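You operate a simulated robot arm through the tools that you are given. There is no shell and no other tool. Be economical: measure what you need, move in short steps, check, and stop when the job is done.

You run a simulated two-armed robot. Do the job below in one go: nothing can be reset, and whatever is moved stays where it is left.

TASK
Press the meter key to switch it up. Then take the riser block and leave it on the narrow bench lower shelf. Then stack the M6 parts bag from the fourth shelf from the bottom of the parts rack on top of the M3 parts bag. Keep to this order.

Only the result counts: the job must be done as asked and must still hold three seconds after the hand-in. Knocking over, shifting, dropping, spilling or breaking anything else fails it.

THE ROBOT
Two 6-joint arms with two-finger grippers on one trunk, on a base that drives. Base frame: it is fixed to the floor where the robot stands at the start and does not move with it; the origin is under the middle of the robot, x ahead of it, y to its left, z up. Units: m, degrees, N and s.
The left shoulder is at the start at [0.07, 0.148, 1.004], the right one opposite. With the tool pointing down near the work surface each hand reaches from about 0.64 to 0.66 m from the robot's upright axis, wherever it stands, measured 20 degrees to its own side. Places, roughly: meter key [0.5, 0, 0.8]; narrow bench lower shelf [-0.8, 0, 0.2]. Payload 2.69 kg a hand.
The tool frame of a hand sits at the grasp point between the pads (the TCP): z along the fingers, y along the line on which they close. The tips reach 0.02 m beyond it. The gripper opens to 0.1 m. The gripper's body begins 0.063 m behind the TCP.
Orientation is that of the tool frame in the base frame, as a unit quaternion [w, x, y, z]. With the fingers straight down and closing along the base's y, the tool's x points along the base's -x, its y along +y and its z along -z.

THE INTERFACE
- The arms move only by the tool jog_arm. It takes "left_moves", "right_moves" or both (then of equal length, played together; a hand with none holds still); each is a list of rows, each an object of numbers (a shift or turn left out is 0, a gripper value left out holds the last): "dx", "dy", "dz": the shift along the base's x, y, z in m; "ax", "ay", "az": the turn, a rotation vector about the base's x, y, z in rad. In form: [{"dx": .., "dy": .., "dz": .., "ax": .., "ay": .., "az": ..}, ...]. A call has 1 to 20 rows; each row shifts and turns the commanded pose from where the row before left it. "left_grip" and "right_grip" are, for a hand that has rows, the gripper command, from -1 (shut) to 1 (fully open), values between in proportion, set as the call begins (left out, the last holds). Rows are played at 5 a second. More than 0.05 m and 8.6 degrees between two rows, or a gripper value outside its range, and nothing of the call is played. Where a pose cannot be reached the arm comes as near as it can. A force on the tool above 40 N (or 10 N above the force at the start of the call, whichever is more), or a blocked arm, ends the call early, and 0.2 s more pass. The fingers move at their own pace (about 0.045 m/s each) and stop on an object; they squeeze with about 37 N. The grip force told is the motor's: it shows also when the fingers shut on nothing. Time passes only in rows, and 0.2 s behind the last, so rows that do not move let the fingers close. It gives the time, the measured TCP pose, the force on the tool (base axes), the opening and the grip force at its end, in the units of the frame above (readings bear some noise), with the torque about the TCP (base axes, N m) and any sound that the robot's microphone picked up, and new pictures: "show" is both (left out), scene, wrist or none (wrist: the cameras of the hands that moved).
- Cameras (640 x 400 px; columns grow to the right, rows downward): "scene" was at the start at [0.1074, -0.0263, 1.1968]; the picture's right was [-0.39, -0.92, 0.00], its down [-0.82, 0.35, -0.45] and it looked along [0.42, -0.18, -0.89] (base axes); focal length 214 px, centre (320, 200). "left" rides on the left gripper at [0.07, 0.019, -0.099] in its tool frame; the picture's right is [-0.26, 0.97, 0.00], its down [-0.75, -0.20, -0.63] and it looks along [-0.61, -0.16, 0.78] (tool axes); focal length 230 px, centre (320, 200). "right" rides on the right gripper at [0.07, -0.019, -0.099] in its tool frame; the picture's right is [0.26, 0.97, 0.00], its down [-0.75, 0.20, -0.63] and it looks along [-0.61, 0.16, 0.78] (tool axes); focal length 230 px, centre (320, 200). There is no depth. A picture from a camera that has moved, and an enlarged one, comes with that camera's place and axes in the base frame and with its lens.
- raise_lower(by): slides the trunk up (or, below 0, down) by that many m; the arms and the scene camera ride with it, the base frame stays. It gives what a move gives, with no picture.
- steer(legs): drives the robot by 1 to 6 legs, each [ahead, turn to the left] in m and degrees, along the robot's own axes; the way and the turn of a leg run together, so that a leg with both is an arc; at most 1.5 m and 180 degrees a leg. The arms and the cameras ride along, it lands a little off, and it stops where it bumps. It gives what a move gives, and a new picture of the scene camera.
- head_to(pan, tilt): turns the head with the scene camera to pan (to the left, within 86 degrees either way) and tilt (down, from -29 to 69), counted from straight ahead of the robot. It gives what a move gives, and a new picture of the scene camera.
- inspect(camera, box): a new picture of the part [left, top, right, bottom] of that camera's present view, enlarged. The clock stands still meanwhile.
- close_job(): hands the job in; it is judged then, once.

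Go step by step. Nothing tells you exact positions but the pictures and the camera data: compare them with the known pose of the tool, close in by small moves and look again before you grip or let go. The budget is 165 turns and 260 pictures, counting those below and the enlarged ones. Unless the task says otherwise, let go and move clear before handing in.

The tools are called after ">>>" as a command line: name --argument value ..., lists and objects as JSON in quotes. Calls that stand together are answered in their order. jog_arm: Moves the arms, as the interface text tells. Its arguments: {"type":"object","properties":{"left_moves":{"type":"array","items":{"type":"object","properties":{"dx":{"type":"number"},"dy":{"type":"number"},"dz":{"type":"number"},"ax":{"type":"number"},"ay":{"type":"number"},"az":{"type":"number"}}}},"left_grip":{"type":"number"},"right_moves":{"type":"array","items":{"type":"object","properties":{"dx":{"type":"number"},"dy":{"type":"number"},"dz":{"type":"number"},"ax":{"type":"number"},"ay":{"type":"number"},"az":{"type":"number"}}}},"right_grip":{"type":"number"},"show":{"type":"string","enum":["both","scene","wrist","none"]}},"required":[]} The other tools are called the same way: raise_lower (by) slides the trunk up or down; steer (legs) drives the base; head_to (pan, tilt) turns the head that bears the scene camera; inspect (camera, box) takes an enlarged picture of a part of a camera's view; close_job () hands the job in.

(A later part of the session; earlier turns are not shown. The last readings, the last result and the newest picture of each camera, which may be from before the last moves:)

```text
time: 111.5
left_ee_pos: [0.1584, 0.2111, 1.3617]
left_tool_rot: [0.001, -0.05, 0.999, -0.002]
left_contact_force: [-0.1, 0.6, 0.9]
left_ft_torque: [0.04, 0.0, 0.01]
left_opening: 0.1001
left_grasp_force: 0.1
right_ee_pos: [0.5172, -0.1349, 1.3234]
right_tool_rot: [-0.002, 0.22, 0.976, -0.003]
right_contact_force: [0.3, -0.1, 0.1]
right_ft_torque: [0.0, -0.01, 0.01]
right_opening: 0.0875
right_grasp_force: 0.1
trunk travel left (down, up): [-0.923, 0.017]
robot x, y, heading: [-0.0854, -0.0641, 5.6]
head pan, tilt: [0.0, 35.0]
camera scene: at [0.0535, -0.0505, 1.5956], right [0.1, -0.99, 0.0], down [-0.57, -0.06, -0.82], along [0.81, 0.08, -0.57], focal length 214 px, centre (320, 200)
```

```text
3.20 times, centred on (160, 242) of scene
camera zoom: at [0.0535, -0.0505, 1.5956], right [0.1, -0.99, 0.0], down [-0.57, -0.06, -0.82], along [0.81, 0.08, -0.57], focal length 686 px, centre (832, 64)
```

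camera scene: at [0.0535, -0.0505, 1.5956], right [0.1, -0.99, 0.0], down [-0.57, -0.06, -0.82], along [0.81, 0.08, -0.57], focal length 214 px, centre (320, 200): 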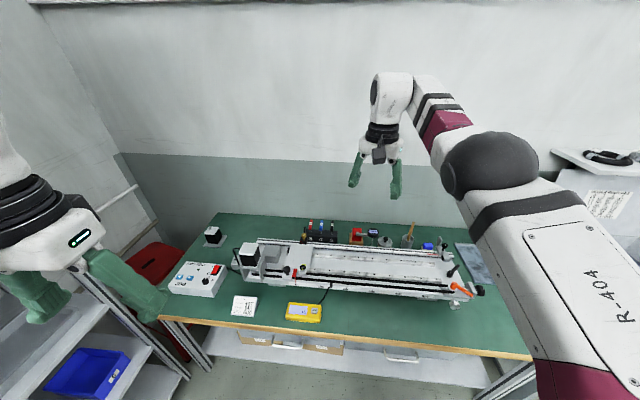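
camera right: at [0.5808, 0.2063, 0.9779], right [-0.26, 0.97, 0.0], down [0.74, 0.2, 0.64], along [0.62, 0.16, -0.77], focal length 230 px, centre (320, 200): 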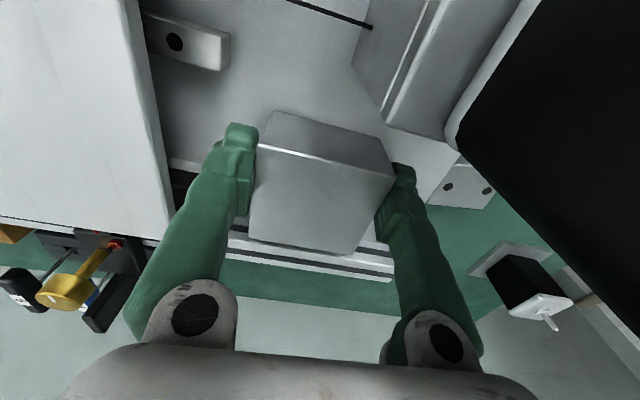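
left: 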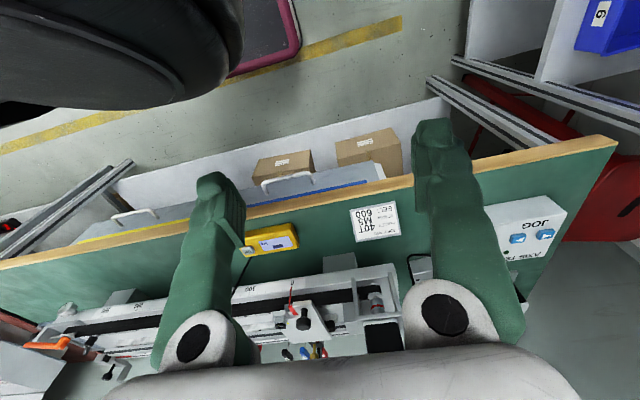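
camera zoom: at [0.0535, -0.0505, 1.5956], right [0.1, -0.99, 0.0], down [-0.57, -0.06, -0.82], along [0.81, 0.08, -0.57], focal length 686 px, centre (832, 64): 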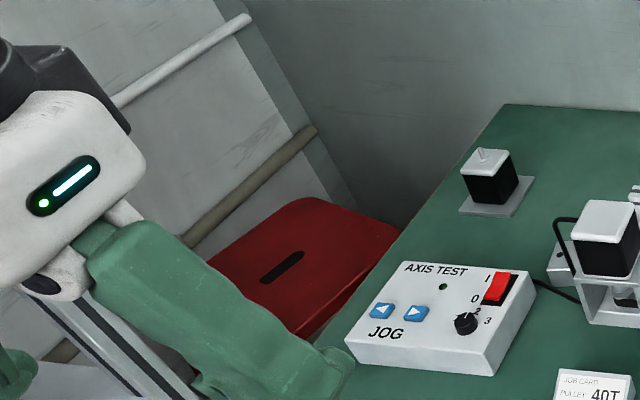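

A light-grey block with two holes stands on the bench behind the motor (about (0.68, 0.39)); that may be the riser. Inspect it.

>>> inspect --camera "left" --box '[0, 0, 640, 400]'

>>> head_to --pan 30 --tilt 35

>>> inspect --camera "scene" --box '[320, 180, 480, 280]'

```text
1.00 times, centred on (320, 200) of left (not enlarged: the box is as wide or as high as the picture)
camera zoom: at [0.0885, 0.2222, 1.4612], right [0.16, 0.99, 0.0], down [0.77, -0.12, 0.63], along [0.62, -0.1, -0.77], focal length 230 px, centre (320, 200)
```

zoom: 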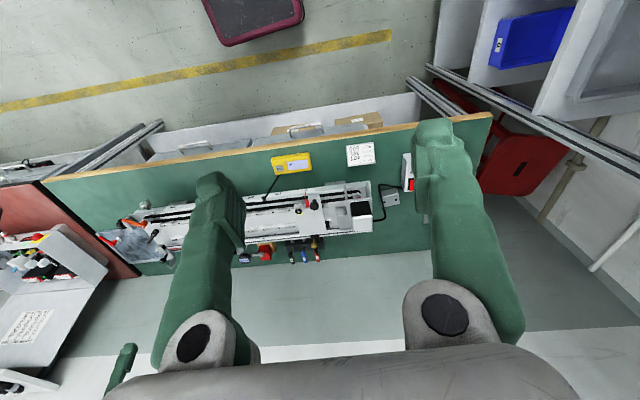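

```text
time: 112.4
left_ee_pos: [0.1608, 0.2122, 1.3625]
left_tool_rot: [0.001, -0.05, 0.999, -0.003]
left_contact_force: [-0.8, 0.7, 0.6]
left_ft_torque: [0.05, -0.01, -0.01]
left_opening: 0.1003
left_grasp_force: 0.1
right_ee_pos: [0.5172, -0.1356, 1.3216]
right_tool_rot: [-0.002, 0.22, 0.975, -0.004]
right_contact_force: [-0.5, 0.3, -0.3]
right_ft_torque: [0.0, -0.02, -0.01]
right_opening: 0.0871
right_grasp_force: 0.1
trunk travel left (down, up): [-0.923, 0.017]
robot x, y, heading: [-0.084, -0.0639, 6.1]
head pan, tilt: [30.0, 35.0]
camera scene: at [0.0373, -0.008, 1.5956], right [0.58, -0.81, 0.0], down [-0.47, -0.33, -0.82], along [0.67, 0.48, -0.57], focal length 214 px, centre (320, 200)
```

scene: 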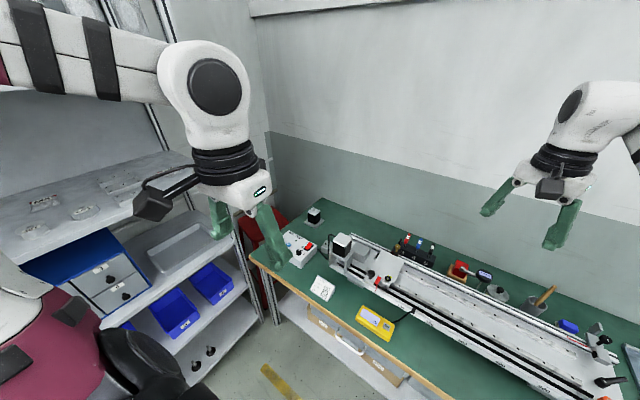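

```text
4.00 times, centred on (400, 230) of scene
camera zoom: at [0.0373, -0.008, 1.5956], right [0.58, -0.81, 0.0], down [-0.47, -0.33, -0.82], along [0.67, 0.48, -0.57], focal length 858 px, centre (0, 80)
```

zoom: 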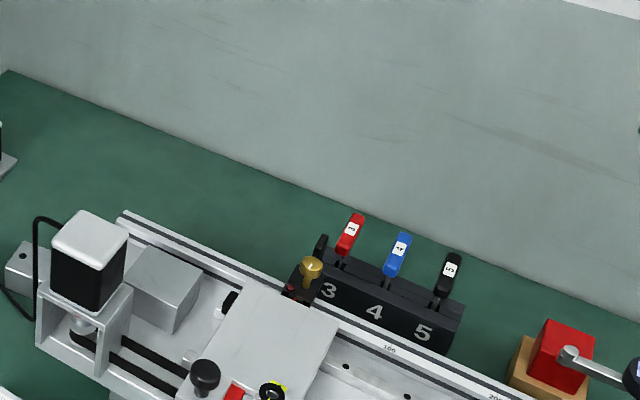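

>>> inspect --camera "left" --box '[340, 170, 436, 230]'

>>> inspect --camera "scene" --box '[300, 215, 364, 255]'

>>> inspect --camera "scene" --box '[440, 250, 504, 290]'

```text
6.67 times, centred on (388, 200) of left
camera zoom: at [0.0884, 0.2221, 1.4612], right [0.16, 0.99, 0.0], down [0.77, -0.12, 0.63], along [0.62, -0.1, -0.77], focal length 1534 px, centre (-133, 200)
```

zoom: 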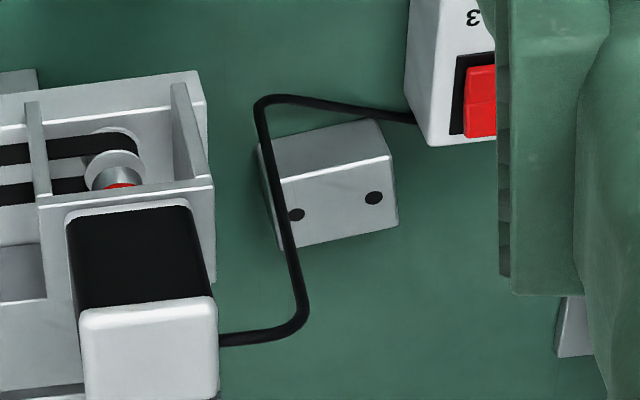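

```text
10.00 times, centred on (332, 235) of scene
camera zoom: at [0.0373, -0.008, 1.5956], right [0.58, -0.81, 0.0], down [-0.47, -0.33, -0.82], along [0.67, 0.48, -0.57], focal length 2145 px, centre (200, -150)
```

zoom: 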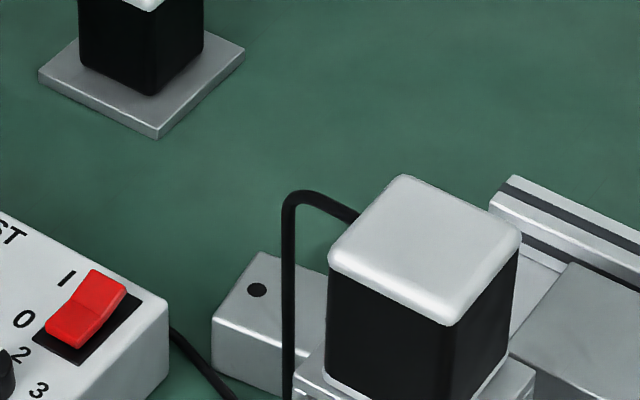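

```text
10.00 times, centred on (472, 270) of scene
camera zoom: at [0.0373, -0.008, 1.5956], right [0.58, -0.81, 0.0], down [-0.47, -0.33, -0.82], along [0.67, 0.48, -0.57], focal length 2145 px, centre (-1200, -500)
```

zoom: 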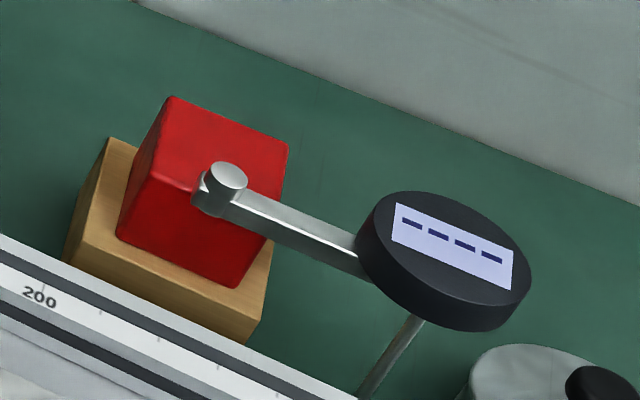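

This free-standing block (≈63×51×36 mm, centre ≈(0.673, 0.399), top z≈0.79) with two holes must be the riser. I'll drive toward it with the right hand high, then swing the arm outward.

>>> steer --legs '[[0, 30], [0.228, 0]]'

>>> jog_arm --right_moves '[{"dx": 0.03, "dy": -0.04}, {"dx": 0.025, "dy": -0.04}, {"dx": 0.02, "dy": -0.045}, {"dx": 0.015, "dy": -0.045}, {"dx": 0.01, "dy": -0.045}, {"dx": 0.004, "dy": -0.045}, {}]' --show "scene"

```text
time: 115.6
left_ee_pos: [0.1658, 0.4264, 1.3636]
left_tool_rot: [0.004, -0.312, 0.95, -0.001]
left_contact_force: [0.2, -1.2, 0.1]
left_ft_torque: [0.05, -0.01, 0.0]
left_opening: 0.0999
left_grasp_force: 0.2
right_ee_pos: [0.6488, 0.3094, 1.3254]
right_tool_rot: [0.0, -0.044, 0.999, -0.003]
right_contact_force: [-0.7, -0.6, 0.7]
right_ft_torque: [-0.01, -0.05, 0.01]
right_opening: 0.0874
right_grasp_force: 0.1
trunk travel left (down, up): [-0.923, 0.017]
robot x, y, heading: [0.1026, 0.0768, 36.5]
head pan, tilt: [30.0, 35.0]
camera scene: at [0.169, 0.1755, 1.5963], right [0.92, -0.4, 0.0], down [-0.23, -0.52, -0.82], along [0.33, 0.75, -0.57], focal length 214 px, centre (320, 200)
```

scene: 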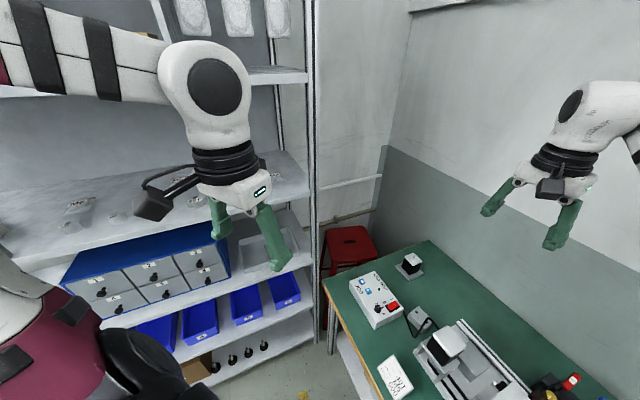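

```text
time: 117.2
left_ee_pos: [0.1687, 0.4332, 1.3616]
left_tool_rot: [0.001, -0.312, 0.95, -0.002]
left_contact_force: [0.0, 0.4, 0.1]
left_ft_torque: [0.01, 0.02, 0.0]
left_opening: 0.1003
left_grasp_force: 0.0
right_ee_pos: [0.7782, 0.1019, 1.3273]
right_tool_rot: [0.0, -0.044, 0.999, 0.0]
right_contact_force: [-0.3, 0.5, 0.6]
right_ft_torque: [-0.03, 0.01, -0.01]
right_opening: 0.0874
right_grasp_force: 0.1
right hand out of reach, approached as far as the arm can: row 1, 3, 4, 5, 6
trunk travel left (down, up): [-0.923, 0.017]
robot x, y, heading: [0.1, 0.0742, 36.3]
head pan, tilt: [30.0, 35.0]
camera scene: at [0.1736, 0.1823, 1.5955], right [0.92, -0.4, 0.0], down [-0.23, -0.53, -0.82], along [0.33, 0.75, -0.57], focal length 214 px, centre (320, 200)
```

scene: 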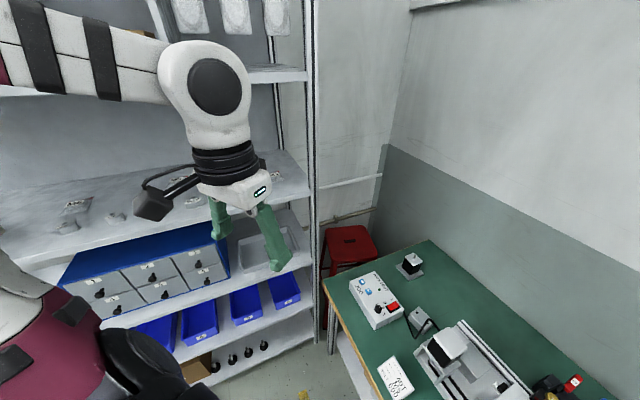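

>>> steer --legs '[[0, 27.2]]'

>>> jog_arm --right_grip 1 --right_moves '[{"az": -0.141}, {"az": -0.141}, {"az": -0.141}, {}]' --show "wrist"

```text
time: 119.0
left_ee_pos: [-0.0021, 0.4227, 1.3625]
left_tool_rot: [0.001, -0.527, 0.85, 0.0]
left_contact_force: [0.5, 0.0, 0.2]
left_ft_torque: [0.0, -0.02, 0.0]
left_opening: 0.0999
left_grasp_force: 0.0
right_ee_pos: [0.6906, 0.4062, 1.3256]
right_tool_rot: [-0.001, -0.279, 0.96, 0.0]
right_contact_force: [-0.1, -0.4, 0.8]
right_ft_torque: [0.01, 0.04, 0.03]
right_opening: 0.0875
right_grasp_force: 0.0
trunk travel left (down, up): [-0.923, 0.017]
robot x, y, heading: [0.0972, 0.0679, 63.6]
head pan, tilt: [30.0, 35.0]
camera scene: at [0.1183, 0.2011, 1.5957], right [1.0, 0.06, 0.0], down [0.03, -0.57, -0.82], along [-0.05, 0.82, -0.57], focal length 214 px, centre (320, 200)
```

scene: 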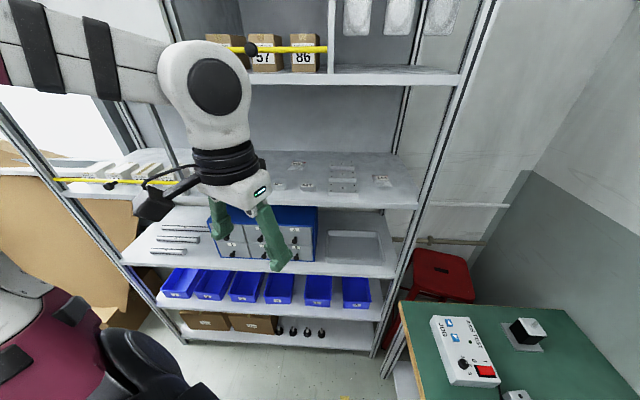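

```text
time: 120.0
left_ee_pos: [-0.0022, 0.4236, 1.3628]
left_tool_rot: [0.003, -0.527, 0.85, -0.002]
left_contact_force: [-0.9, -0.3, 0.2]
left_ft_torque: [0.0, 0.0, 0.01]
left_opening: 0.0999
left_grasp_force: 0.0
right_ee_pos: [0.6895, 0.4092, 1.326]
right_tool_rot: [0.001, -0.069, 0.998, 0.0]
right_contact_force: [-0.6, -0.5, -0.4]
right_ft_torque: [0.01, 0.01, 0.0]
right_opening: 0.1002
right_grasp_force: 0.0
trunk travel left (down, up): [-0.923, 0.017]
robot x, y, heading: [0.0973, 0.0736, 63.4]
head pan, tilt: [30.0, 35.0]
camera right: at [0.6232, 0.3794, 1.4251], right [-0.39, 0.92, 0.0], down [0.71, 0.3, 0.63], along [0.58, 0.25, -0.78], focal length 230 px, centre (320, 200)
```

right: 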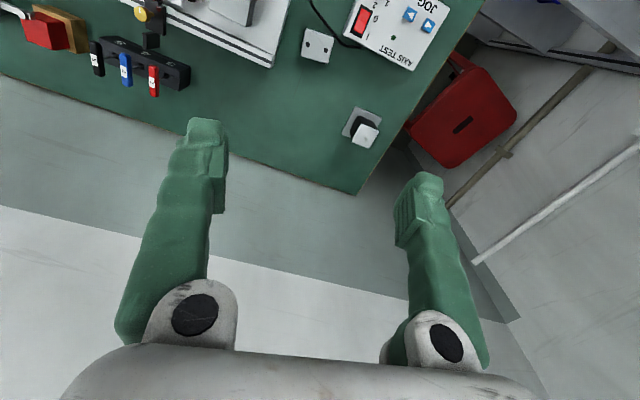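

Lower the trunk by 0.33 and re-check alignment.

>>> raise_lower --by -0.35

>>> inspect --camera "right" --box '[0, 0, 640, 400]'

```text
time: 123.4
left_ee_pos: [-0.0026, 0.423, 1.0121]
left_tool_rot: [0.001, -0.527, 0.85, -0.002]
left_contact_force: [0.1, -0.3, 0.4]
left_ft_torque: [0.02, 0.0, -0.03]
left_opening: 0.0999
left_grasp_force: 0.0
right_ee_pos: [0.6891, 0.4079, 0.9756]
right_tool_rot: [0.0, -0.069, 0.998, 0.0]
right_contact_force: [-0.2, -0.1, 0.3]
right_ft_torque: [0.01, -0.01, 0.0]
right_opening: 0.1001
right_grasp_force: 0.0
trunk travel left (down, up): [-0.573, 0.367]
robot x, y, heading: [0.0991, 0.0727, 63.8]
head pan, tilt: [30.0, 35.0]
```

```text
1.00 times, centred on (320, 200) of right (not enlarged: the box is as wide or as high as the picture)
camera zoom: at [0.6237, 0.3788, 1.0751], right [-0.39, 0.92, 0.0], down [0.71, 0.3, 0.63], along [0.58, 0.25, -0.78], focal length 230 px, centre (320, 200)
```

zoom: 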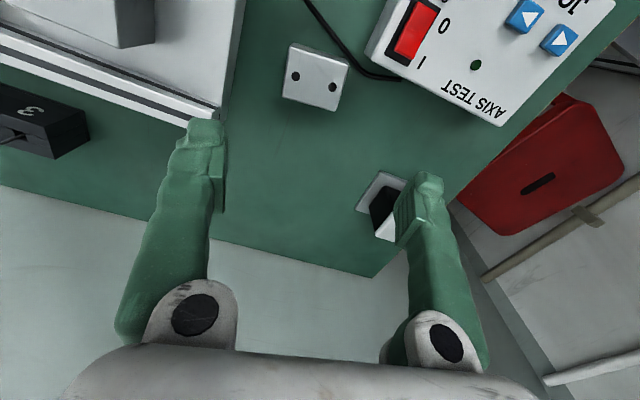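

>>> jog_arm --right_moves '[{"dx": -0.007, "dy": -0.006}, {"dx": -0.006, "dy": -0.005}, {}]' --show "none"

>>> raise_lower --by -0.11

>>> inspect --camera "right" --box '[0, 0, 640, 400]'

```text
time: 124.2
left_ee_pos: [-0.0035, 0.424, 1.0117]
left_tool_rot: [0.002, -0.526, 0.85, -0.002]
left_contact_force: [-0.2, -0.1, 0.0]
left_ft_torque: [0.02, 0.0, 0.03]
left_opening: 0.1002
left_grasp_force: 0.1
right_ee_pos: [0.6896, 0.4078, 0.9757]
right_tool_rot: [0.0, -0.071, 0.998, 0.0]
right_contact_force: [-1.2, -0.1, -0.6]
right_ft_torque: [0.02, -0.01, 0.01]
right_opening: 0.1001
right_grasp_force: 0.0
right hand out of reach, approached as far as the arm can: row 1, 2
trunk travel left (down, up): [-0.573, 0.367]
robot x, y, heading: [0.0973, 0.0717, 63.6]
head pan, tilt: [30.0, 35.0]
```

```text
time: 125.6
left_ee_pos: [-0.0151, 0.4194, 0.9025]
left_tool_rot: [0.045, -0.519, 0.851, -0.066]
left_contact_force: [0.9, 0.9, 0.0]
left_ft_torque: [-0.06, 0.05, -0.01]
left_opening: 0.1
left_grasp_force: 0.0
right_ee_pos: [0.673, 0.4065, 0.9078]
right_tool_rot: [0.027, -0.075, 0.996, 0.028]
right_contact_force: [0.6, 0.3, 0.5]
right_ft_torque: [-0.01, 0.01, 0.03]
right_opening: 0.0996
right_grasp_force: 0.0
trunk travel left (down, up): [-0.463, 0.477]
robot x, y, heading: [0.0985, 0.0753, 63.6]
head pan, tilt: [30.0, 35.0]
```

```text
1.00 times, centred on (320, 200) of right (not enlarged: the box is as wide or as high as the picture)
camera zoom: at [0.6024, 0.3721, 1.0012], right [-0.4, 0.92, 0.03], down [0.68, 0.27, 0.68], along [0.61, 0.29, -0.73], focal length 230 px, centre (320, 200)
```

zoom: 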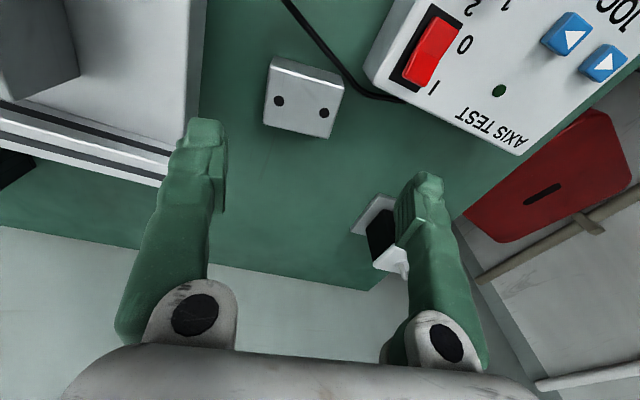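

The robot tilted: something of the arm is resting on the bench. Raise back at once.

>>> raise_lower --by 0.13

>>> head_to --pan -40 --tilt 55

```text
time: 126.0
left_ee_pos: [0.002, 0.4197, 0.8988]
left_tool_rot: [0.091, -0.496, 0.853, -0.133]
left_contact_force: [-0.3, 0.8, 0.9]
left_ft_torque: [-0.05, -0.01, -0.01]
left_opening: 0.1002
left_grasp_force: 0.0
right_ee_pos: [0.6919, 0.3949, 0.8956]
right_tool_rot: [0.021, -0.07, 0.997, 0.038]
right_contact_force: [1.1, 0.7, -0.5]
right_ft_torque: [0.0, 0.04, 0.04]
right_opening: 0.0999
right_grasp_force: 0.0
trunk travel left (down, up): [-0.47, 0.47]
robot x, y, heading: [0.0974, 0.0784, 63.7]
head pan, tilt: [30.0, 35.0]
stopped: the arm was blocked; the commanded pose is now the measured one
```

```text
time: 127.4
left_ee_pos: [-0.0001, 0.4191, 0.8934]
left_tool_rot: [0.097, -0.484, 0.859, -0.135]
left_contact_force: [0.2, 0.6, -0.3]
left_ft_torque: [-0.02, -0.01, -0.02]
left_opening: 0.0999
left_grasp_force: 0.0
right_ee_pos: [0.6948, 0.3936, 0.8914]
right_tool_rot: [0.017, -0.071, 0.996, 0.041]
right_contact_force: [0.7, 0.6, -0.8]
right_ft_torque: [-0.02, 0.0, 0.01]
right_opening: 0.1001
right_grasp_force: 0.0
trunk travel left (down, up): [-0.47, 0.47]
robot x, y, heading: [0.1009, 0.0726, 64.0]
head pan, tilt: [-40.0, 55.0]
camera scene: at [0.1174, 0.1854, 1.1228], right [0.41, -0.91, 0.06], down [-0.71, -0.36, -0.61], along [0.58, 0.2, -0.79], focal length 214 px, centre (320, 200)
```

scene: 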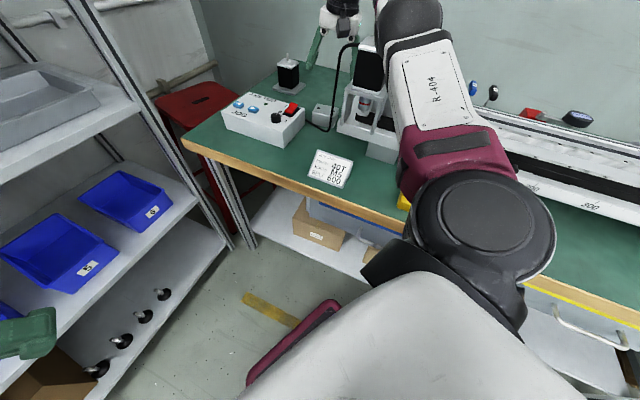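

>>> inspect --camera "scene" --box '[330, 60, 586, 300]'

>>> raise_lower --by 0.05

```text
1.67 times, centred on (458, 180) of scene
camera zoom: at [0.1174, 0.1854, 1.1228], right [0.41, -0.91, 0.06], down [-0.71, -0.36, -0.61], along [0.58, 0.2, -0.79], focal length 358 px, centre (90, 233)
```

zoom: 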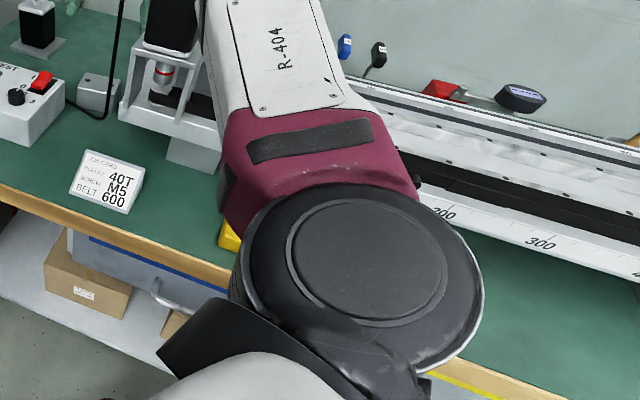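

```text
time: 127.7
left_ee_pos: [0.0016, 0.4063, 0.8921]
left_tool_rot: [0.155, -0.471, 0.848, -0.188]
left_contact_force: [-0.5, 0.3, -1.3]
left_ft_torque: [-0.1, -0.05, 0.04]
left_opening: 0.0999
left_grasp_force: 0.1
right_ee_pos: [0.7115, 0.3836, 0.8924]
right_tool_rot: [0.041, -0.094, 0.992, 0.074]
right_contact_force: [-1.6, 0.7, 2.0]
right_ft_torque: [-0.1, -0.14, -0.01]
right_opening: 0.1001
right_grasp_force: 0.0
trunk travel left (down, up): [-0.473, 0.467]
robot x, y, heading: [0.1017, 0.0782, 66.4]
head pan, tilt: [-40.0, 55.0]
stopped: the arm was blocked; the commanded pose is now the measured one
```

>>> head_to --pan 60 --tilt 35

>>> head_to --pan -75 --tilt 60

>>> inspect --camera "right" --box '[0, 0, 640, 400]'

>>> inspect --camera "left" --box '[0, 0, 640, 400]'

```text
time: 129.5
left_ee_pos: [-0.012, 0.4007, 0.8888]
left_tool_rot: [0.159, -0.482, 0.84, -0.193]
left_contact_force: [-1.1, -0.4, 0.8]
left_ft_torque: [0.03, -0.05, 0.01]
left_opening: 0.0999
left_grasp_force: 0.0
right_ee_pos: [0.7112, 0.3693, 0.8989]
right_tool_rot: [0.052, -0.082, 0.994, 0.059]
right_contact_force: [-0.2, -0.5, -0.4]
right_ft_torque: [0.0, 0.05, 0.0]
right_opening: 0.1001
right_grasp_force: 0.2
trunk travel left (down, up): [-0.473, 0.467]
robot x, y, heading: [0.0993, 0.0831, 67.8]
head pan, tilt: [60.0, 35.0]
camera scene: at [-0.0374, 0.2329, 1.1422], right [0.79, 0.62, 0.05], down [0.43, -0.48, -0.77], along [-0.45, 0.62, -0.64], focal length 214 px, centre (320, 200)
```

scene: 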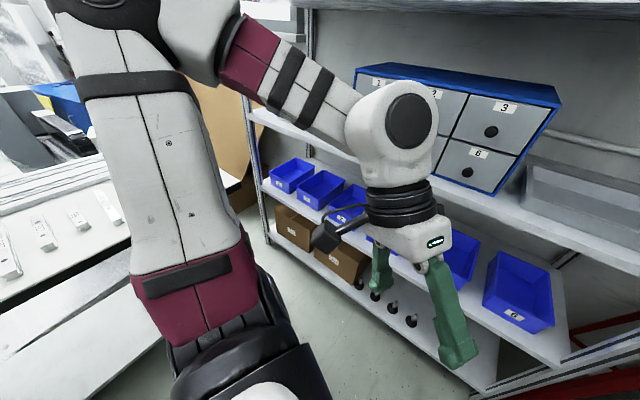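

```text
time: 131.6
left_ee_pos: [0.0241, 0.3753, 0.9085]
left_tool_rot: [0.147, -0.462, 0.86, -0.157]
left_contact_force: [-0.5, 1.1, 0.6]
left_ft_torque: [-0.14, -0.02, 0.0]
left_opening: 0.1002
left_grasp_force: 0.1
right_ee_pos: [0.7225, 0.3366, 0.8909]
right_tool_rot: [0.033, -0.077, 0.992, 0.091]
right_contact_force: [55.4, 5.2, 161.7]
right_ft_torque: [-8.67, -1.96, 2.29]
right_opening: 0.1002
right_grasp_force: 0.2
trunk travel left (down, up): [-0.473, 0.467]
robot x, y, heading: [0.1024, 0.0744, 63.9]
head pan, tilt: [-75.0, 60.0]
camera scene: at [0.117, 0.0943, 1.1235], right [-0.19, -0.98, -0.02], down [-0.82, 0.17, -0.55], along [0.55, -0.09, -0.83], focal length 214 px, centre (320, 200)
```

scene: 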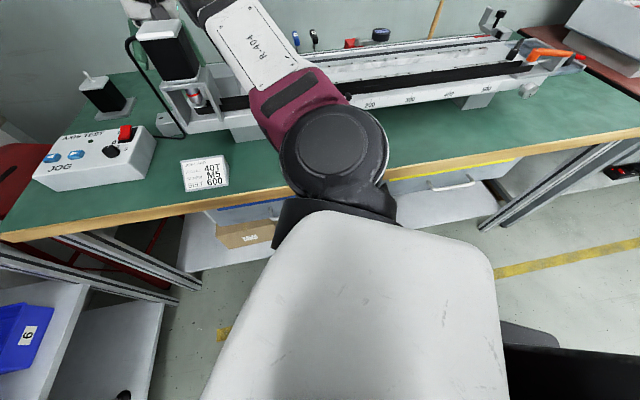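

```text
1.00 times, centred on (320, 200) of right (not enlarged: the box is as wide or as high as the picture)
camera zoom: at [0.6526, 0.2884, 0.9796], right [-0.41, 0.9, 0.15], down [0.68, 0.19, 0.71], along [0.61, 0.39, -0.69], focal length 230 px, centre (320, 200)
```

zoom: 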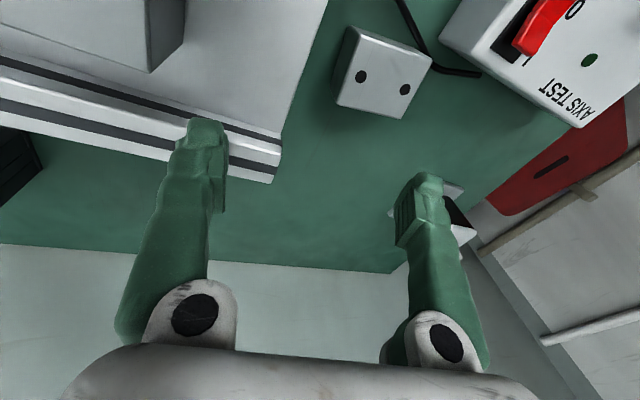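

```text
1.00 times, centred on (320, 200) of left (not enlarged: the box is as wide or as high as the picture)
camera zoom: at [-0.066, 0.338, 0.9844], right [-0.59, 0.72, -0.37], down [0.3, 0.61, 0.73], along [0.75, 0.32, -0.57], focal length 230 px, centre (320, 200)
```

zoom: 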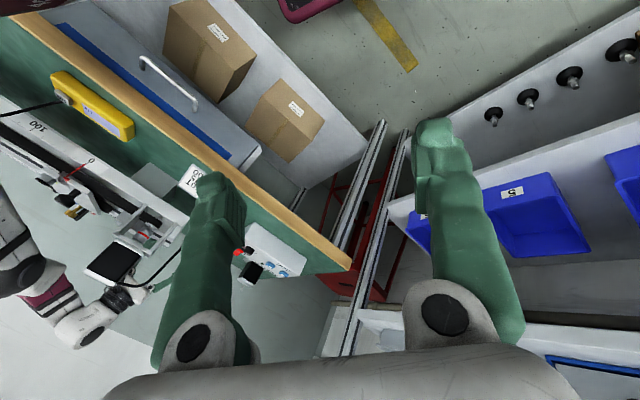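

The right shoulder housing is probably resting on the bench edge and a finger is loaded; raise in small steps.

>>> raise_lower --by 0.1

```text
time: 133.0
left_ee_pos: [0.0566, 0.3895, 1.0058]
left_tool_rot: [0.081, -0.486, 0.864, -0.106]
left_contact_force: [0.5, 0.1, 0.2]
left_ft_torque: [-0.03, 0.1, 0.01]
left_opening: 0.1
left_grasp_force: 0.1
right_ee_pos: [0.7537, 0.3603, 0.9476]
right_tool_rot: [-0.019, -0.068, 0.996, 0.054]
right_contact_force: [1.5, 0.4, -1.6]
right_ft_torque: [-0.03, 0.17, 0.03]
right_opening: 0.1
right_grasp_force: 0.1
trunk travel left (down, up): [-0.573, 0.367]
robot x, y, heading: [0.097, 0.0701, 63.9]
head pan, tilt: [-75.0, 60.0]
```

Freed. Raise further and look at the state of the bench.

>>> raise_lower --by 0.2

>>> head_to --pan -50 --tilt 50

>>> inspect --camera "right" --box '[0, 0, 640, 400]'

>>> inspect --camera "left" --box '[0, 0, 640, 400]'

```text
time: 135.1
left_ee_pos: [0.0531, 0.3869, 1.2045]
left_tool_rot: [0.083, -0.487, 0.863, -0.106]
left_contact_force: [-0.1, 0.8, -0.7]
left_ft_torque: [-0.02, 0.01, 0.03]
left_opening: 0.0998
left_grasp_force: 0.1
right_ee_pos: [0.7478, 0.3614, 1.1532]
right_tool_rot: [-0.016, -0.07, 0.996, 0.058]
right_contact_force: [0.1, -0.3, -0.2]
right_ft_torque: [0.0, -0.01, 0.0]
right_opening: 0.1003
right_grasp_force: 0.1
trunk travel left (down, up): [-0.773, 0.167]
robot x, y, heading: [0.0984, 0.0713, 63.9]
head pan, tilt: [-75.0, 60.0]
```

```text
time: 136.0
left_ee_pos: [0.0524, 0.3874, 1.2057]
left_tool_rot: [0.083, -0.486, 0.863, -0.106]
left_contact_force: [-0.2, 0.1, -0.2]
left_ft_torque: [-0.03, -0.02, -0.01]
left_opening: 0.0999
left_grasp_force: 0.1
right_ee_pos: [0.7481, 0.3607, 1.1539]
right_tool_rot: [-0.016, -0.07, 0.996, 0.057]
right_contact_force: [0.3, -0.4, 0.7]
right_ft_torque: [0.02, 0.03, -0.01]
right_opening: 0.1002
right_grasp_force: 0.1
trunk travel left (down, up): [-0.773, 0.167]
robot x, y, heading: [0.1025, 0.0702, 63.8]
head pan, tilt: [-50.0, 50.0]
camera scene: at [0.1956, 0.1347, 1.4239], right [0.24, -0.97, 0.0], down [-0.74, -0.19, -0.64], along [0.62, 0.16, -0.77], focal length 214 px, centre (320, 200)
```

scene: 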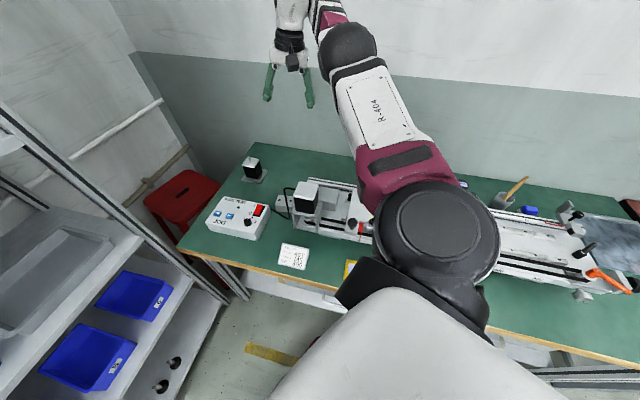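

```text
1.00 times, centred on (320, 200) of right (not enlarged: the box is as wide or as high as the picture)
camera zoom: at [0.6864, 0.3208, 1.2514], right [-0.39, 0.91, 0.12], down [0.74, 0.23, 0.63], along [0.55, 0.33, -0.77], focal length 230 px, centre (320, 200)
```

zoom: 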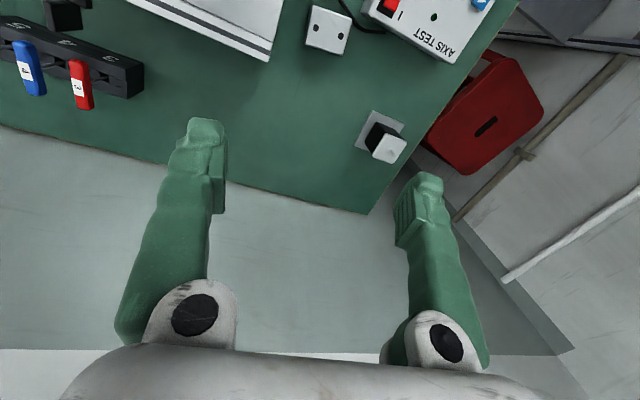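

```text
1.00 times, centred on (320, 200) of left (not enlarged: the box is as wide or as high as the picture)
camera zoom: at [-0.0236, 0.3456, 1.2935], right [-0.66, 0.71, -0.24], down [0.39, 0.61, 0.69], along [0.64, 0.36, -0.68], focal length 230 px, centre (320, 200)
```

zoom: 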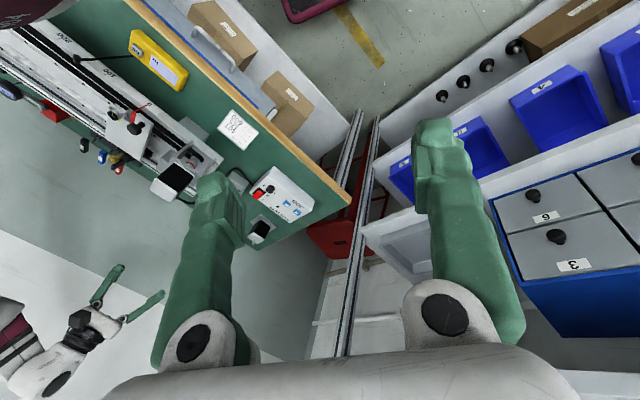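

>>> inspect --camera "left" --box '[110, 20, 206, 100]'

>>> inspect --camera "scene" --box '[230, 160, 390, 300]'

```text
5.00 times, centred on (158, 60) of left
camera zoom: at [-0.0236, 0.3456, 1.2935], right [-0.66, 0.71, -0.24], down [0.39, 0.61, 0.69], along [0.64, 0.36, -0.68], focal length 1150 px, centre (1130, 900)
```

zoom: 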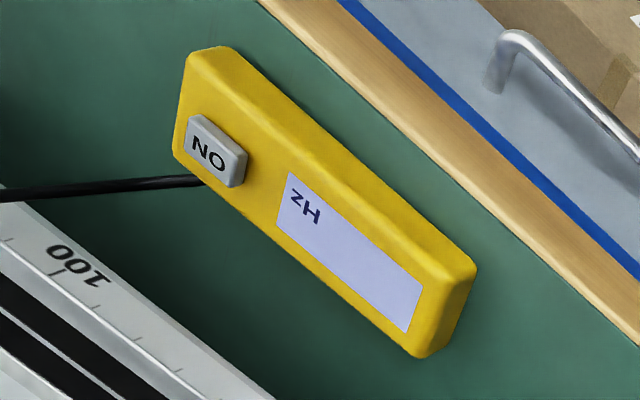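

```text
2.86 times, centred on (310, 230) of scene
camera zoom: at [0.1956, 0.1347, 1.4239], right [0.24, -0.97, 0.0], down [-0.74, -0.19, -0.64], along [0.62, 0.16, -0.77], focal length 613 px, centre (349, 114)
```

zoom: 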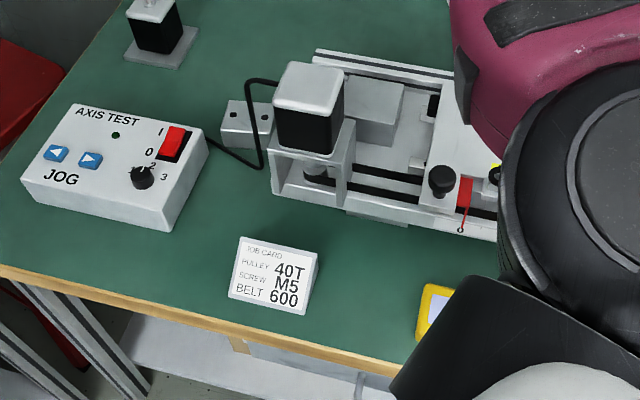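

The robot is level again and everything seems in place. I'll straighten the right tool, raise a bit, and reposition the base 5 cm further from the bench.

>>> jog_arm --right_moves '[{"ax": -0.11, "ay": -0.04}, {}]' --show "none"

>>> raise_lower --by 0.1

>>> steer --legs '[[0, -123], [-0.105, 0], [0, 119]]'

```text
time: 136.6
left_ee_pos: [0.0517, 0.3863, 1.2041]
left_tool_rot: [0.084, -0.486, 0.864, -0.106]
left_contact_force: [0.4, -0.9, -0.2]
left_ft_torque: [0.01, 0.02, 0.0]
left_opening: 0.1001
left_grasp_force: 0.1
right_ee_pos: [0.7459, 0.3574, 1.1509]
right_tool_rot: [0.0, -0.071, 0.997, 0.001]
right_contact_force: [0.1, 0.5, 0.0]
right_ft_torque: [-0.02, 0.0, -0.01]
right_opening: 0.0999
right_grasp_force: 0.1
right hand out of reach, approached as far as the arm can: row 1
trunk travel left (down, up): [-0.773, 0.167]
robot x, y, heading: [0.1014, 0.0724, 64.1]
head pan, tilt: [-50.0, 50.0]
```

```text
time: 138.0
left_ee_pos: [0.052, 0.3868, 1.3052]
left_tool_rot: [0.084, -0.486, 0.863, -0.106]
left_contact_force: [-0.4, 0.0, 0.3]
left_ft_torque: [-0.01, 0.0, 0.03]
left_opening: 0.0998
left_grasp_force: 0.1
right_ee_pos: [0.7436, 0.3581, 1.2518]
right_tool_rot: [0.001, -0.071, 0.997, 0.002]
right_contact_force: [-0.6, 0.1, -0.3]
right_ft_torque: [0.01, -0.05, -0.02]
right_opening: 0.1002
right_grasp_force: 0.0
trunk travel left (down, up): [-0.873, 0.067]
robot x, y, heading: [0.0962, 0.0737, 64.0]
head pan, tilt: [-50.0, 50.0]
```

```text
time: 144.2
left_ee_pos: [0.376, -0.0142, 1.3009]
left_tool_rot: [-0.071, 0.534, 0.832, -0.134]
left_contact_force: [0.5, -0.4, 0.7]
left_ft_torque: [-0.01, 0.06, 0.03]
left_opening: 0.1001
left_grasp_force: 0.1
right_ee_pos: [-0.0353, -0.5798, 1.2451]
right_tool_rot: [-0.009, 0.843, 0.537, 0.001]
right_contact_force: [0.0, 1.1, 0.9]
right_ft_torque: [-0.01, 0.12, -0.03]
right_opening: 0.1002
right_grasp_force: 0.0
trunk travel left (down, up): [-0.873, 0.067]
robot x, y, heading: [0.0662, 0.1343, -57.4]
head pan, tilt: [-50.0, 50.0]
stopped in leg 2: the robot was blocked; the commanded pose is now the measured one
camera scene: at [0.0863, -0.006, 1.5236], right [-0.95, 0.3, 0.02], down [0.22, 0.74, -0.63], along [-0.2, -0.6, -0.77], focal length 214 px, centre (320, 200)
```

scene: 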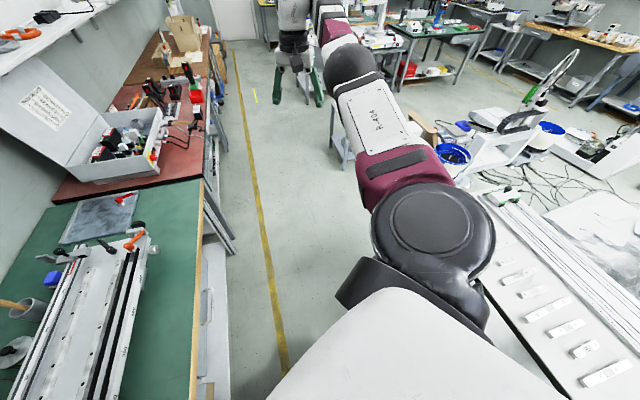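

Blocked slightly early but nearly where I want. Ease forward 2 cm and turn back to face the block.

>>> steer --legs '[[0.02, 0], [0, 60]]'

>>> steer --legs '[[0, 57]]'

```text
time: 147.7
left_ee_pos: [0.326, 0.3196, 1.3045]
left_tool_rot: [0.018, 0.024, 0.988, -0.149]
left_contact_force: [-0.6, -0.5, 0.2]
left_ft_torque: [0.0, 0.04, 0.01]
left_opening: 0.1001
left_grasp_force: 0.1
right_ee_pos: [0.6416, -0.3026, 1.2512]
right_tool_rot: [-0.001, 0.439, 0.899, 0.002]
right_contact_force: [-0.7, 0.0, 0.0]
right_ft_torque: [0.04, 0.01, 0.02]
right_opening: 0.1
right_grasp_force: 0.0
trunk travel left (down, up): [-0.873, 0.067]
robot x, y, heading: [0.0785, 0.1148, 5.5]
head pan, tilt: [-50.0, 50.0]
camera scene: at [0.1793, 0.0643, 1.5239], right [-0.7, -0.71, 0.0], down [-0.55, 0.54, -0.64], along [0.46, -0.45, -0.77], focal length 214 px, centre (320, 200)
```

scene: 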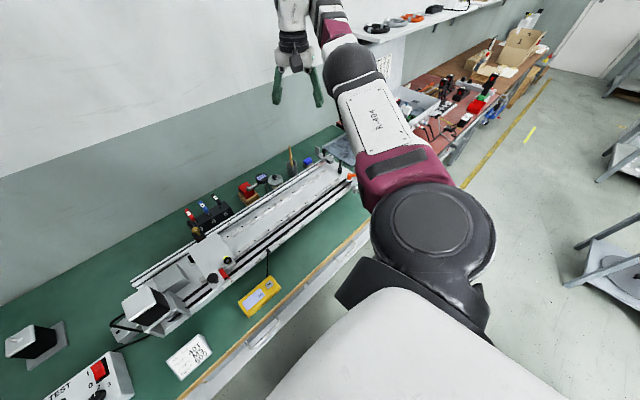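

```text
time: 150.6
left_ee_pos: [0.0448, 0.4377, 1.3035]
left_tool_rot: [0.086, -0.444, 0.883, -0.123]
left_contact_force: [-0.8, -0.1, 0.2]
left_ft_torque: [0.0, 0.03, 0.02]
left_opening: 0.1002
left_grasp_force: 0.1
right_ee_pos: [0.74, 0.3538, 1.2511]
right_tool_rot: [-0.002, -0.035, 0.999, 0.001]
right_contact_force: [0.4, -0.9, 0.2]
right_ft_torque: [0.0, 0.0, -0.02]
right_opening: 0.0999
right_grasp_force: 0.0
trunk travel left (down, up): [-0.873, 0.067]
robot x, y, heading: [0.0754, 0.1189, 61.6]
head pan, tilt: [-50.0, 50.0]
camera scene: at [0.1745, 0.1737, 1.5239], right [0.2, -0.98, 0.0], down [-0.75, -0.15, -0.64], along [0.63, 0.13, -0.77], focal length 214 px, centre (320, 200)
```

scene: 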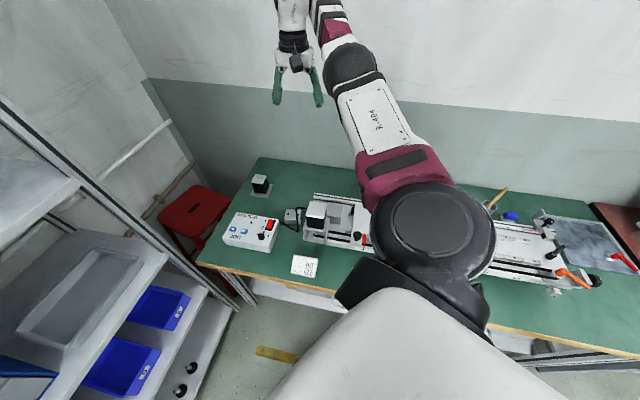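

>>> jog_arm --right_moves '[{"dx": -0.02, "dy": 0.014, "az": 0.07}, {"dx": -0.022, "dy": 0.015}, {"dx": -0.022, "dy": 0.014}, {}]' --show "none"

>>> raise_lower --by -0.27

>>> inspect --camera "right" --box '[0, 0, 640, 400]'

```text
time: 151.6
left_ee_pos: [0.0446, 0.4381, 1.3051]
left_tool_rot: [0.086, -0.444, 0.883, -0.124]
left_contact_force: [-0.4, 0.7, -0.5]
left_ft_torque: [-0.02, 0.02, -0.01]
left_opening: 0.1002
left_grasp_force: 0.1
right_ee_pos: [0.6951, 0.4134, 1.2543]
right_tool_rot: [-0.003, -0.07, 0.998, 0.002]
right_contact_force: [-0.1, -0.8, -0.5]
right_ft_torque: [0.0, -0.01, 0.0]
right_opening: 0.1002
right_grasp_force: 0.1
right hand out of reach, approached as far as the arm can: row 1, 2, 3
trunk travel left (down, up): [-0.873, 0.067]
robot x, y, heading: [0.074, 0.1154, 61.9]
head pan, tilt: [-50.0, 50.0]
```

```text
time: 154.4
left_ee_pos: [0.0452, 0.4376, 1.0359]
left_tool_rot: [0.086, -0.444, 0.883, -0.123]
left_contact_force: [0.6, -0.1, -0.2]
left_ft_torque: [0.01, 0.01, 0.0]
left_opening: 0.0999
left_grasp_force: 0.0
right_ee_pos: [0.6958, 0.4133, 0.9839]
right_tool_rot: [-0.003, -0.07, 0.998, 0.001]
right_contact_force: [0.6, 0.3, -0.3]
right_ft_torque: [0.01, -0.01, 0.03]
right_opening: 0.1001
right_grasp_force: 0.1
trunk travel left (down, up): [-0.603, 0.337]
robot x, y, heading: [0.076, 0.1127, 61.3]
head pan, tilt: [-50.0, 50.0]
```

```text
1.00 times, centred on (320, 200) of right (not enlarged: the box is as wide or as high as the picture)
camera zoom: at [0.6304, 0.3842, 1.0833], right [-0.39, 0.92, 0.0], down [0.72, 0.3, 0.63], along [0.58, 0.25, -0.78], focal length 230 px, centre (320, 200)
```

zoom: 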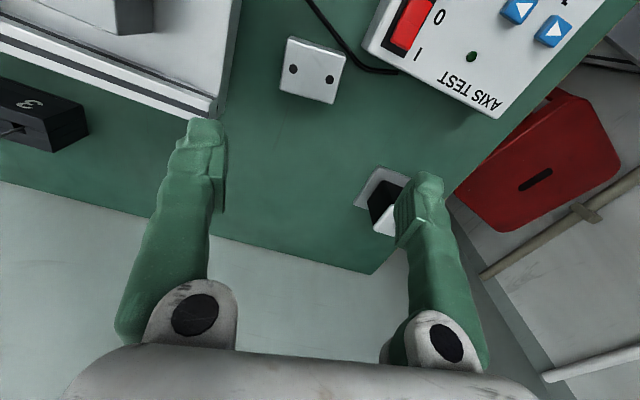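

>>> steer --legs '[[-0.031, 0], [0, 1.0]]'

>>> raise_lower --by -0.04

>>> inspect --camera "right" --box '[0, 0, 640, 400]'

```text
time: 155.5
left_ee_pos: [0.0248, 0.41, 1.0354]
left_tool_rot: [0.087, -0.451, 0.88, -0.123]
left_contact_force: [-0.3, -0.6, 1.2]
left_ft_torque: [-0.02, 0.04, 0.01]
left_opening: 0.1001
left_grasp_force: 0.0
right_ee_pos: [0.6771, 0.3946, 0.9833]
right_tool_rot: [-0.003, -0.078, 0.997, 0.001]
right_contact_force: [-0.3, 0.9, -1.0]
right_ft_torque: [0.0, -0.02, -0.01]
right_opening: 0.0999
right_grasp_force: 0.1
trunk travel left (down, up): [-0.603, 0.337]
robot x, y, heading: [0.0601, 0.0913, 62.3]
head pan, tilt: [-50.0, 50.0]
camera scene: at [0.1591, 0.148, 1.254], right [0.22, -0.98, 0.0], down [-0.75, -0.17, -0.64], along [0.63, 0.14, -0.77], focal length 214 px, centre (320, 200)
```

scene: 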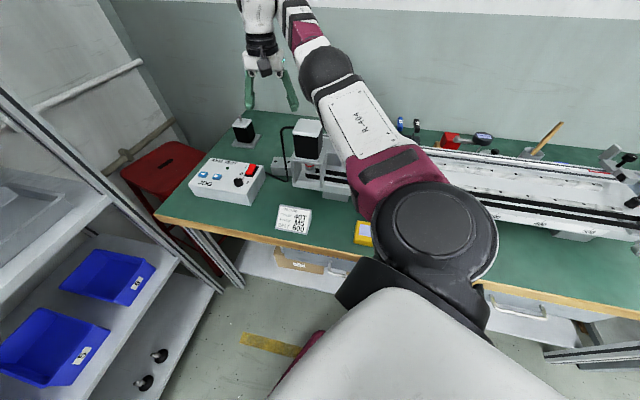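

```text
time: 156.4
left_ee_pos: [0.0245, 0.4121, 0.9946]
left_tool_rot: [0.087, -0.451, 0.88, -0.123]
left_contact_force: [0.4, 0.9, 1.0]
left_ft_torque: [-0.01, 0.04, 0.0]
left_opening: 0.0997
left_grasp_force: 0.0
right_ee_pos: [0.6763, 0.3965, 0.9441]
right_tool_rot: [-0.003, -0.078, 0.997, 0.0]
right_contact_force: [0.0, -0.1, 0.4]
right_ft_torque: [-0.02, -0.01, 0.04]
right_opening: 0.1002
right_grasp_force: 0.1
trunk travel left (down, up): [-0.563, 0.377]
robot x, y, heading: [0.0596, 0.0952, 62.7]
head pan, tilt: [-50.0, 50.0]
```

```text
1.00 times, centred on (320, 200) of right (not enlarged: the box is as wide or as high as the picture)
camera zoom: at [0.6116, 0.3661, 1.0434], right [-0.4, 0.91, 0.0], down [0.71, 0.31, 0.63], along [0.57, 0.26, -0.78], focal length 230 px, centre (320, 200)
```

zoom: 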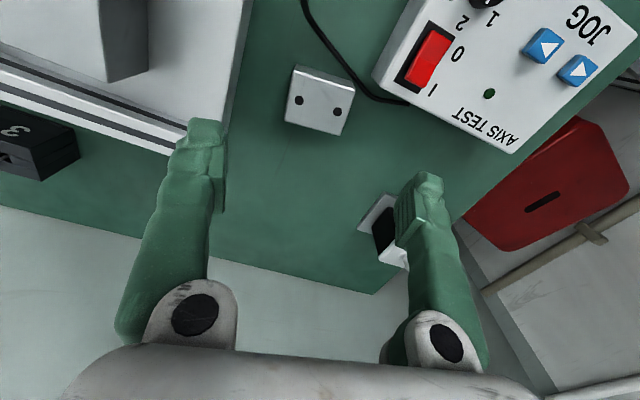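

The forearm would pass too close over the motor from here. I'll raise, swing the right arm round to the robot's right side, and approach the block with the body turned more to the left.

>>> raise_lower --by 0.3

>>> jog_arm --right_moves '[{"dx": 0.0271, "dy": -0.0356, "az": -0.0873}, {"dx": 0.0239, "dy": -0.0378, "az": -0.0873}, {"dx": 0.0205, "dy": -0.0397, "az": -0.0873}, {"dx": 0.017, "dy": -0.0414, "az": -0.0873}, {"dx": 0.0133, "dy": -0.0427, "az": -0.0873}, {"dx": 0.0095, "dy": -0.0437, "az": -0.0873}, {"dx": 0.0057, "dy": -0.0443, "az": -0.0873}, {"dx": 0.0018, "dy": -0.0447, "az": -0.0873}, {"dx": -0.0021, "dy": -0.0447, "az": -0.0873}, {}]' --show "scene"

```text
time: 159.4
left_ee_pos: [0.0258, 0.4109, 1.2944]
left_tool_rot: [0.087, -0.451, 0.88, -0.122]
left_contact_force: [0.4, -0.5, 0.3]
left_ft_torque: [-0.02, -0.01, 0.02]
left_opening: 0.0997
left_grasp_force: 0.1
right_ee_pos: [0.6761, 0.3971, 1.2439]
right_tool_rot: [-0.003, -0.078, 0.997, 0.001]
right_contact_force: [0.1, 0.2, -0.1]
right_ft_torque: [0.03, 0.02, 0.02]
right_opening: 0.1005
right_grasp_force: 0.0
trunk travel left (down, up): [-0.863, 0.077]
robot x, y, heading: [0.0605, 0.0918, 62.3]
head pan, tilt: [-50.0, 50.0]
```

```text
time: 161.6
left_ee_pos: [0.025, 0.413, 1.2938]
left_tool_rot: [0.087, -0.451, 0.88, -0.123]
left_contact_force: [-0.3, -0.1, 0.6]
left_ft_torque: [-0.02, -0.03, 0.0]
left_opening: 0.1
left_grasp_force: 0.0
right_ee_pos: [0.787, 0.0224, 1.2444]
right_tool_rot: [-0.003, 0.31, 0.951, 0.002]
right_contact_force: [-1.3, 0.4, 0.0]
right_ft_torque: [0.0, 0.02, 0.0]
right_opening: 0.1001
right_grasp_force: 0.1
right hand out of reach, approached as far as the arm can: row 7
trunk travel left (down, up): [-0.863, 0.077]
robot x, y, heading: [0.0583, 0.0922, 62.5]
head pan, tilt: [-50.0, 50.0]
camera scene: at [0.1581, 0.1501, 1.514], right [0.22, -0.98, 0.0], down [-0.75, -0.17, -0.64], along [0.63, 0.14, -0.77], focal length 214 px, centre (320, 200)
```

scene: 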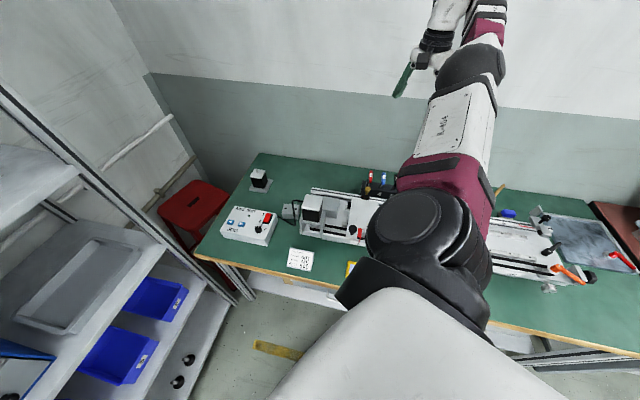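

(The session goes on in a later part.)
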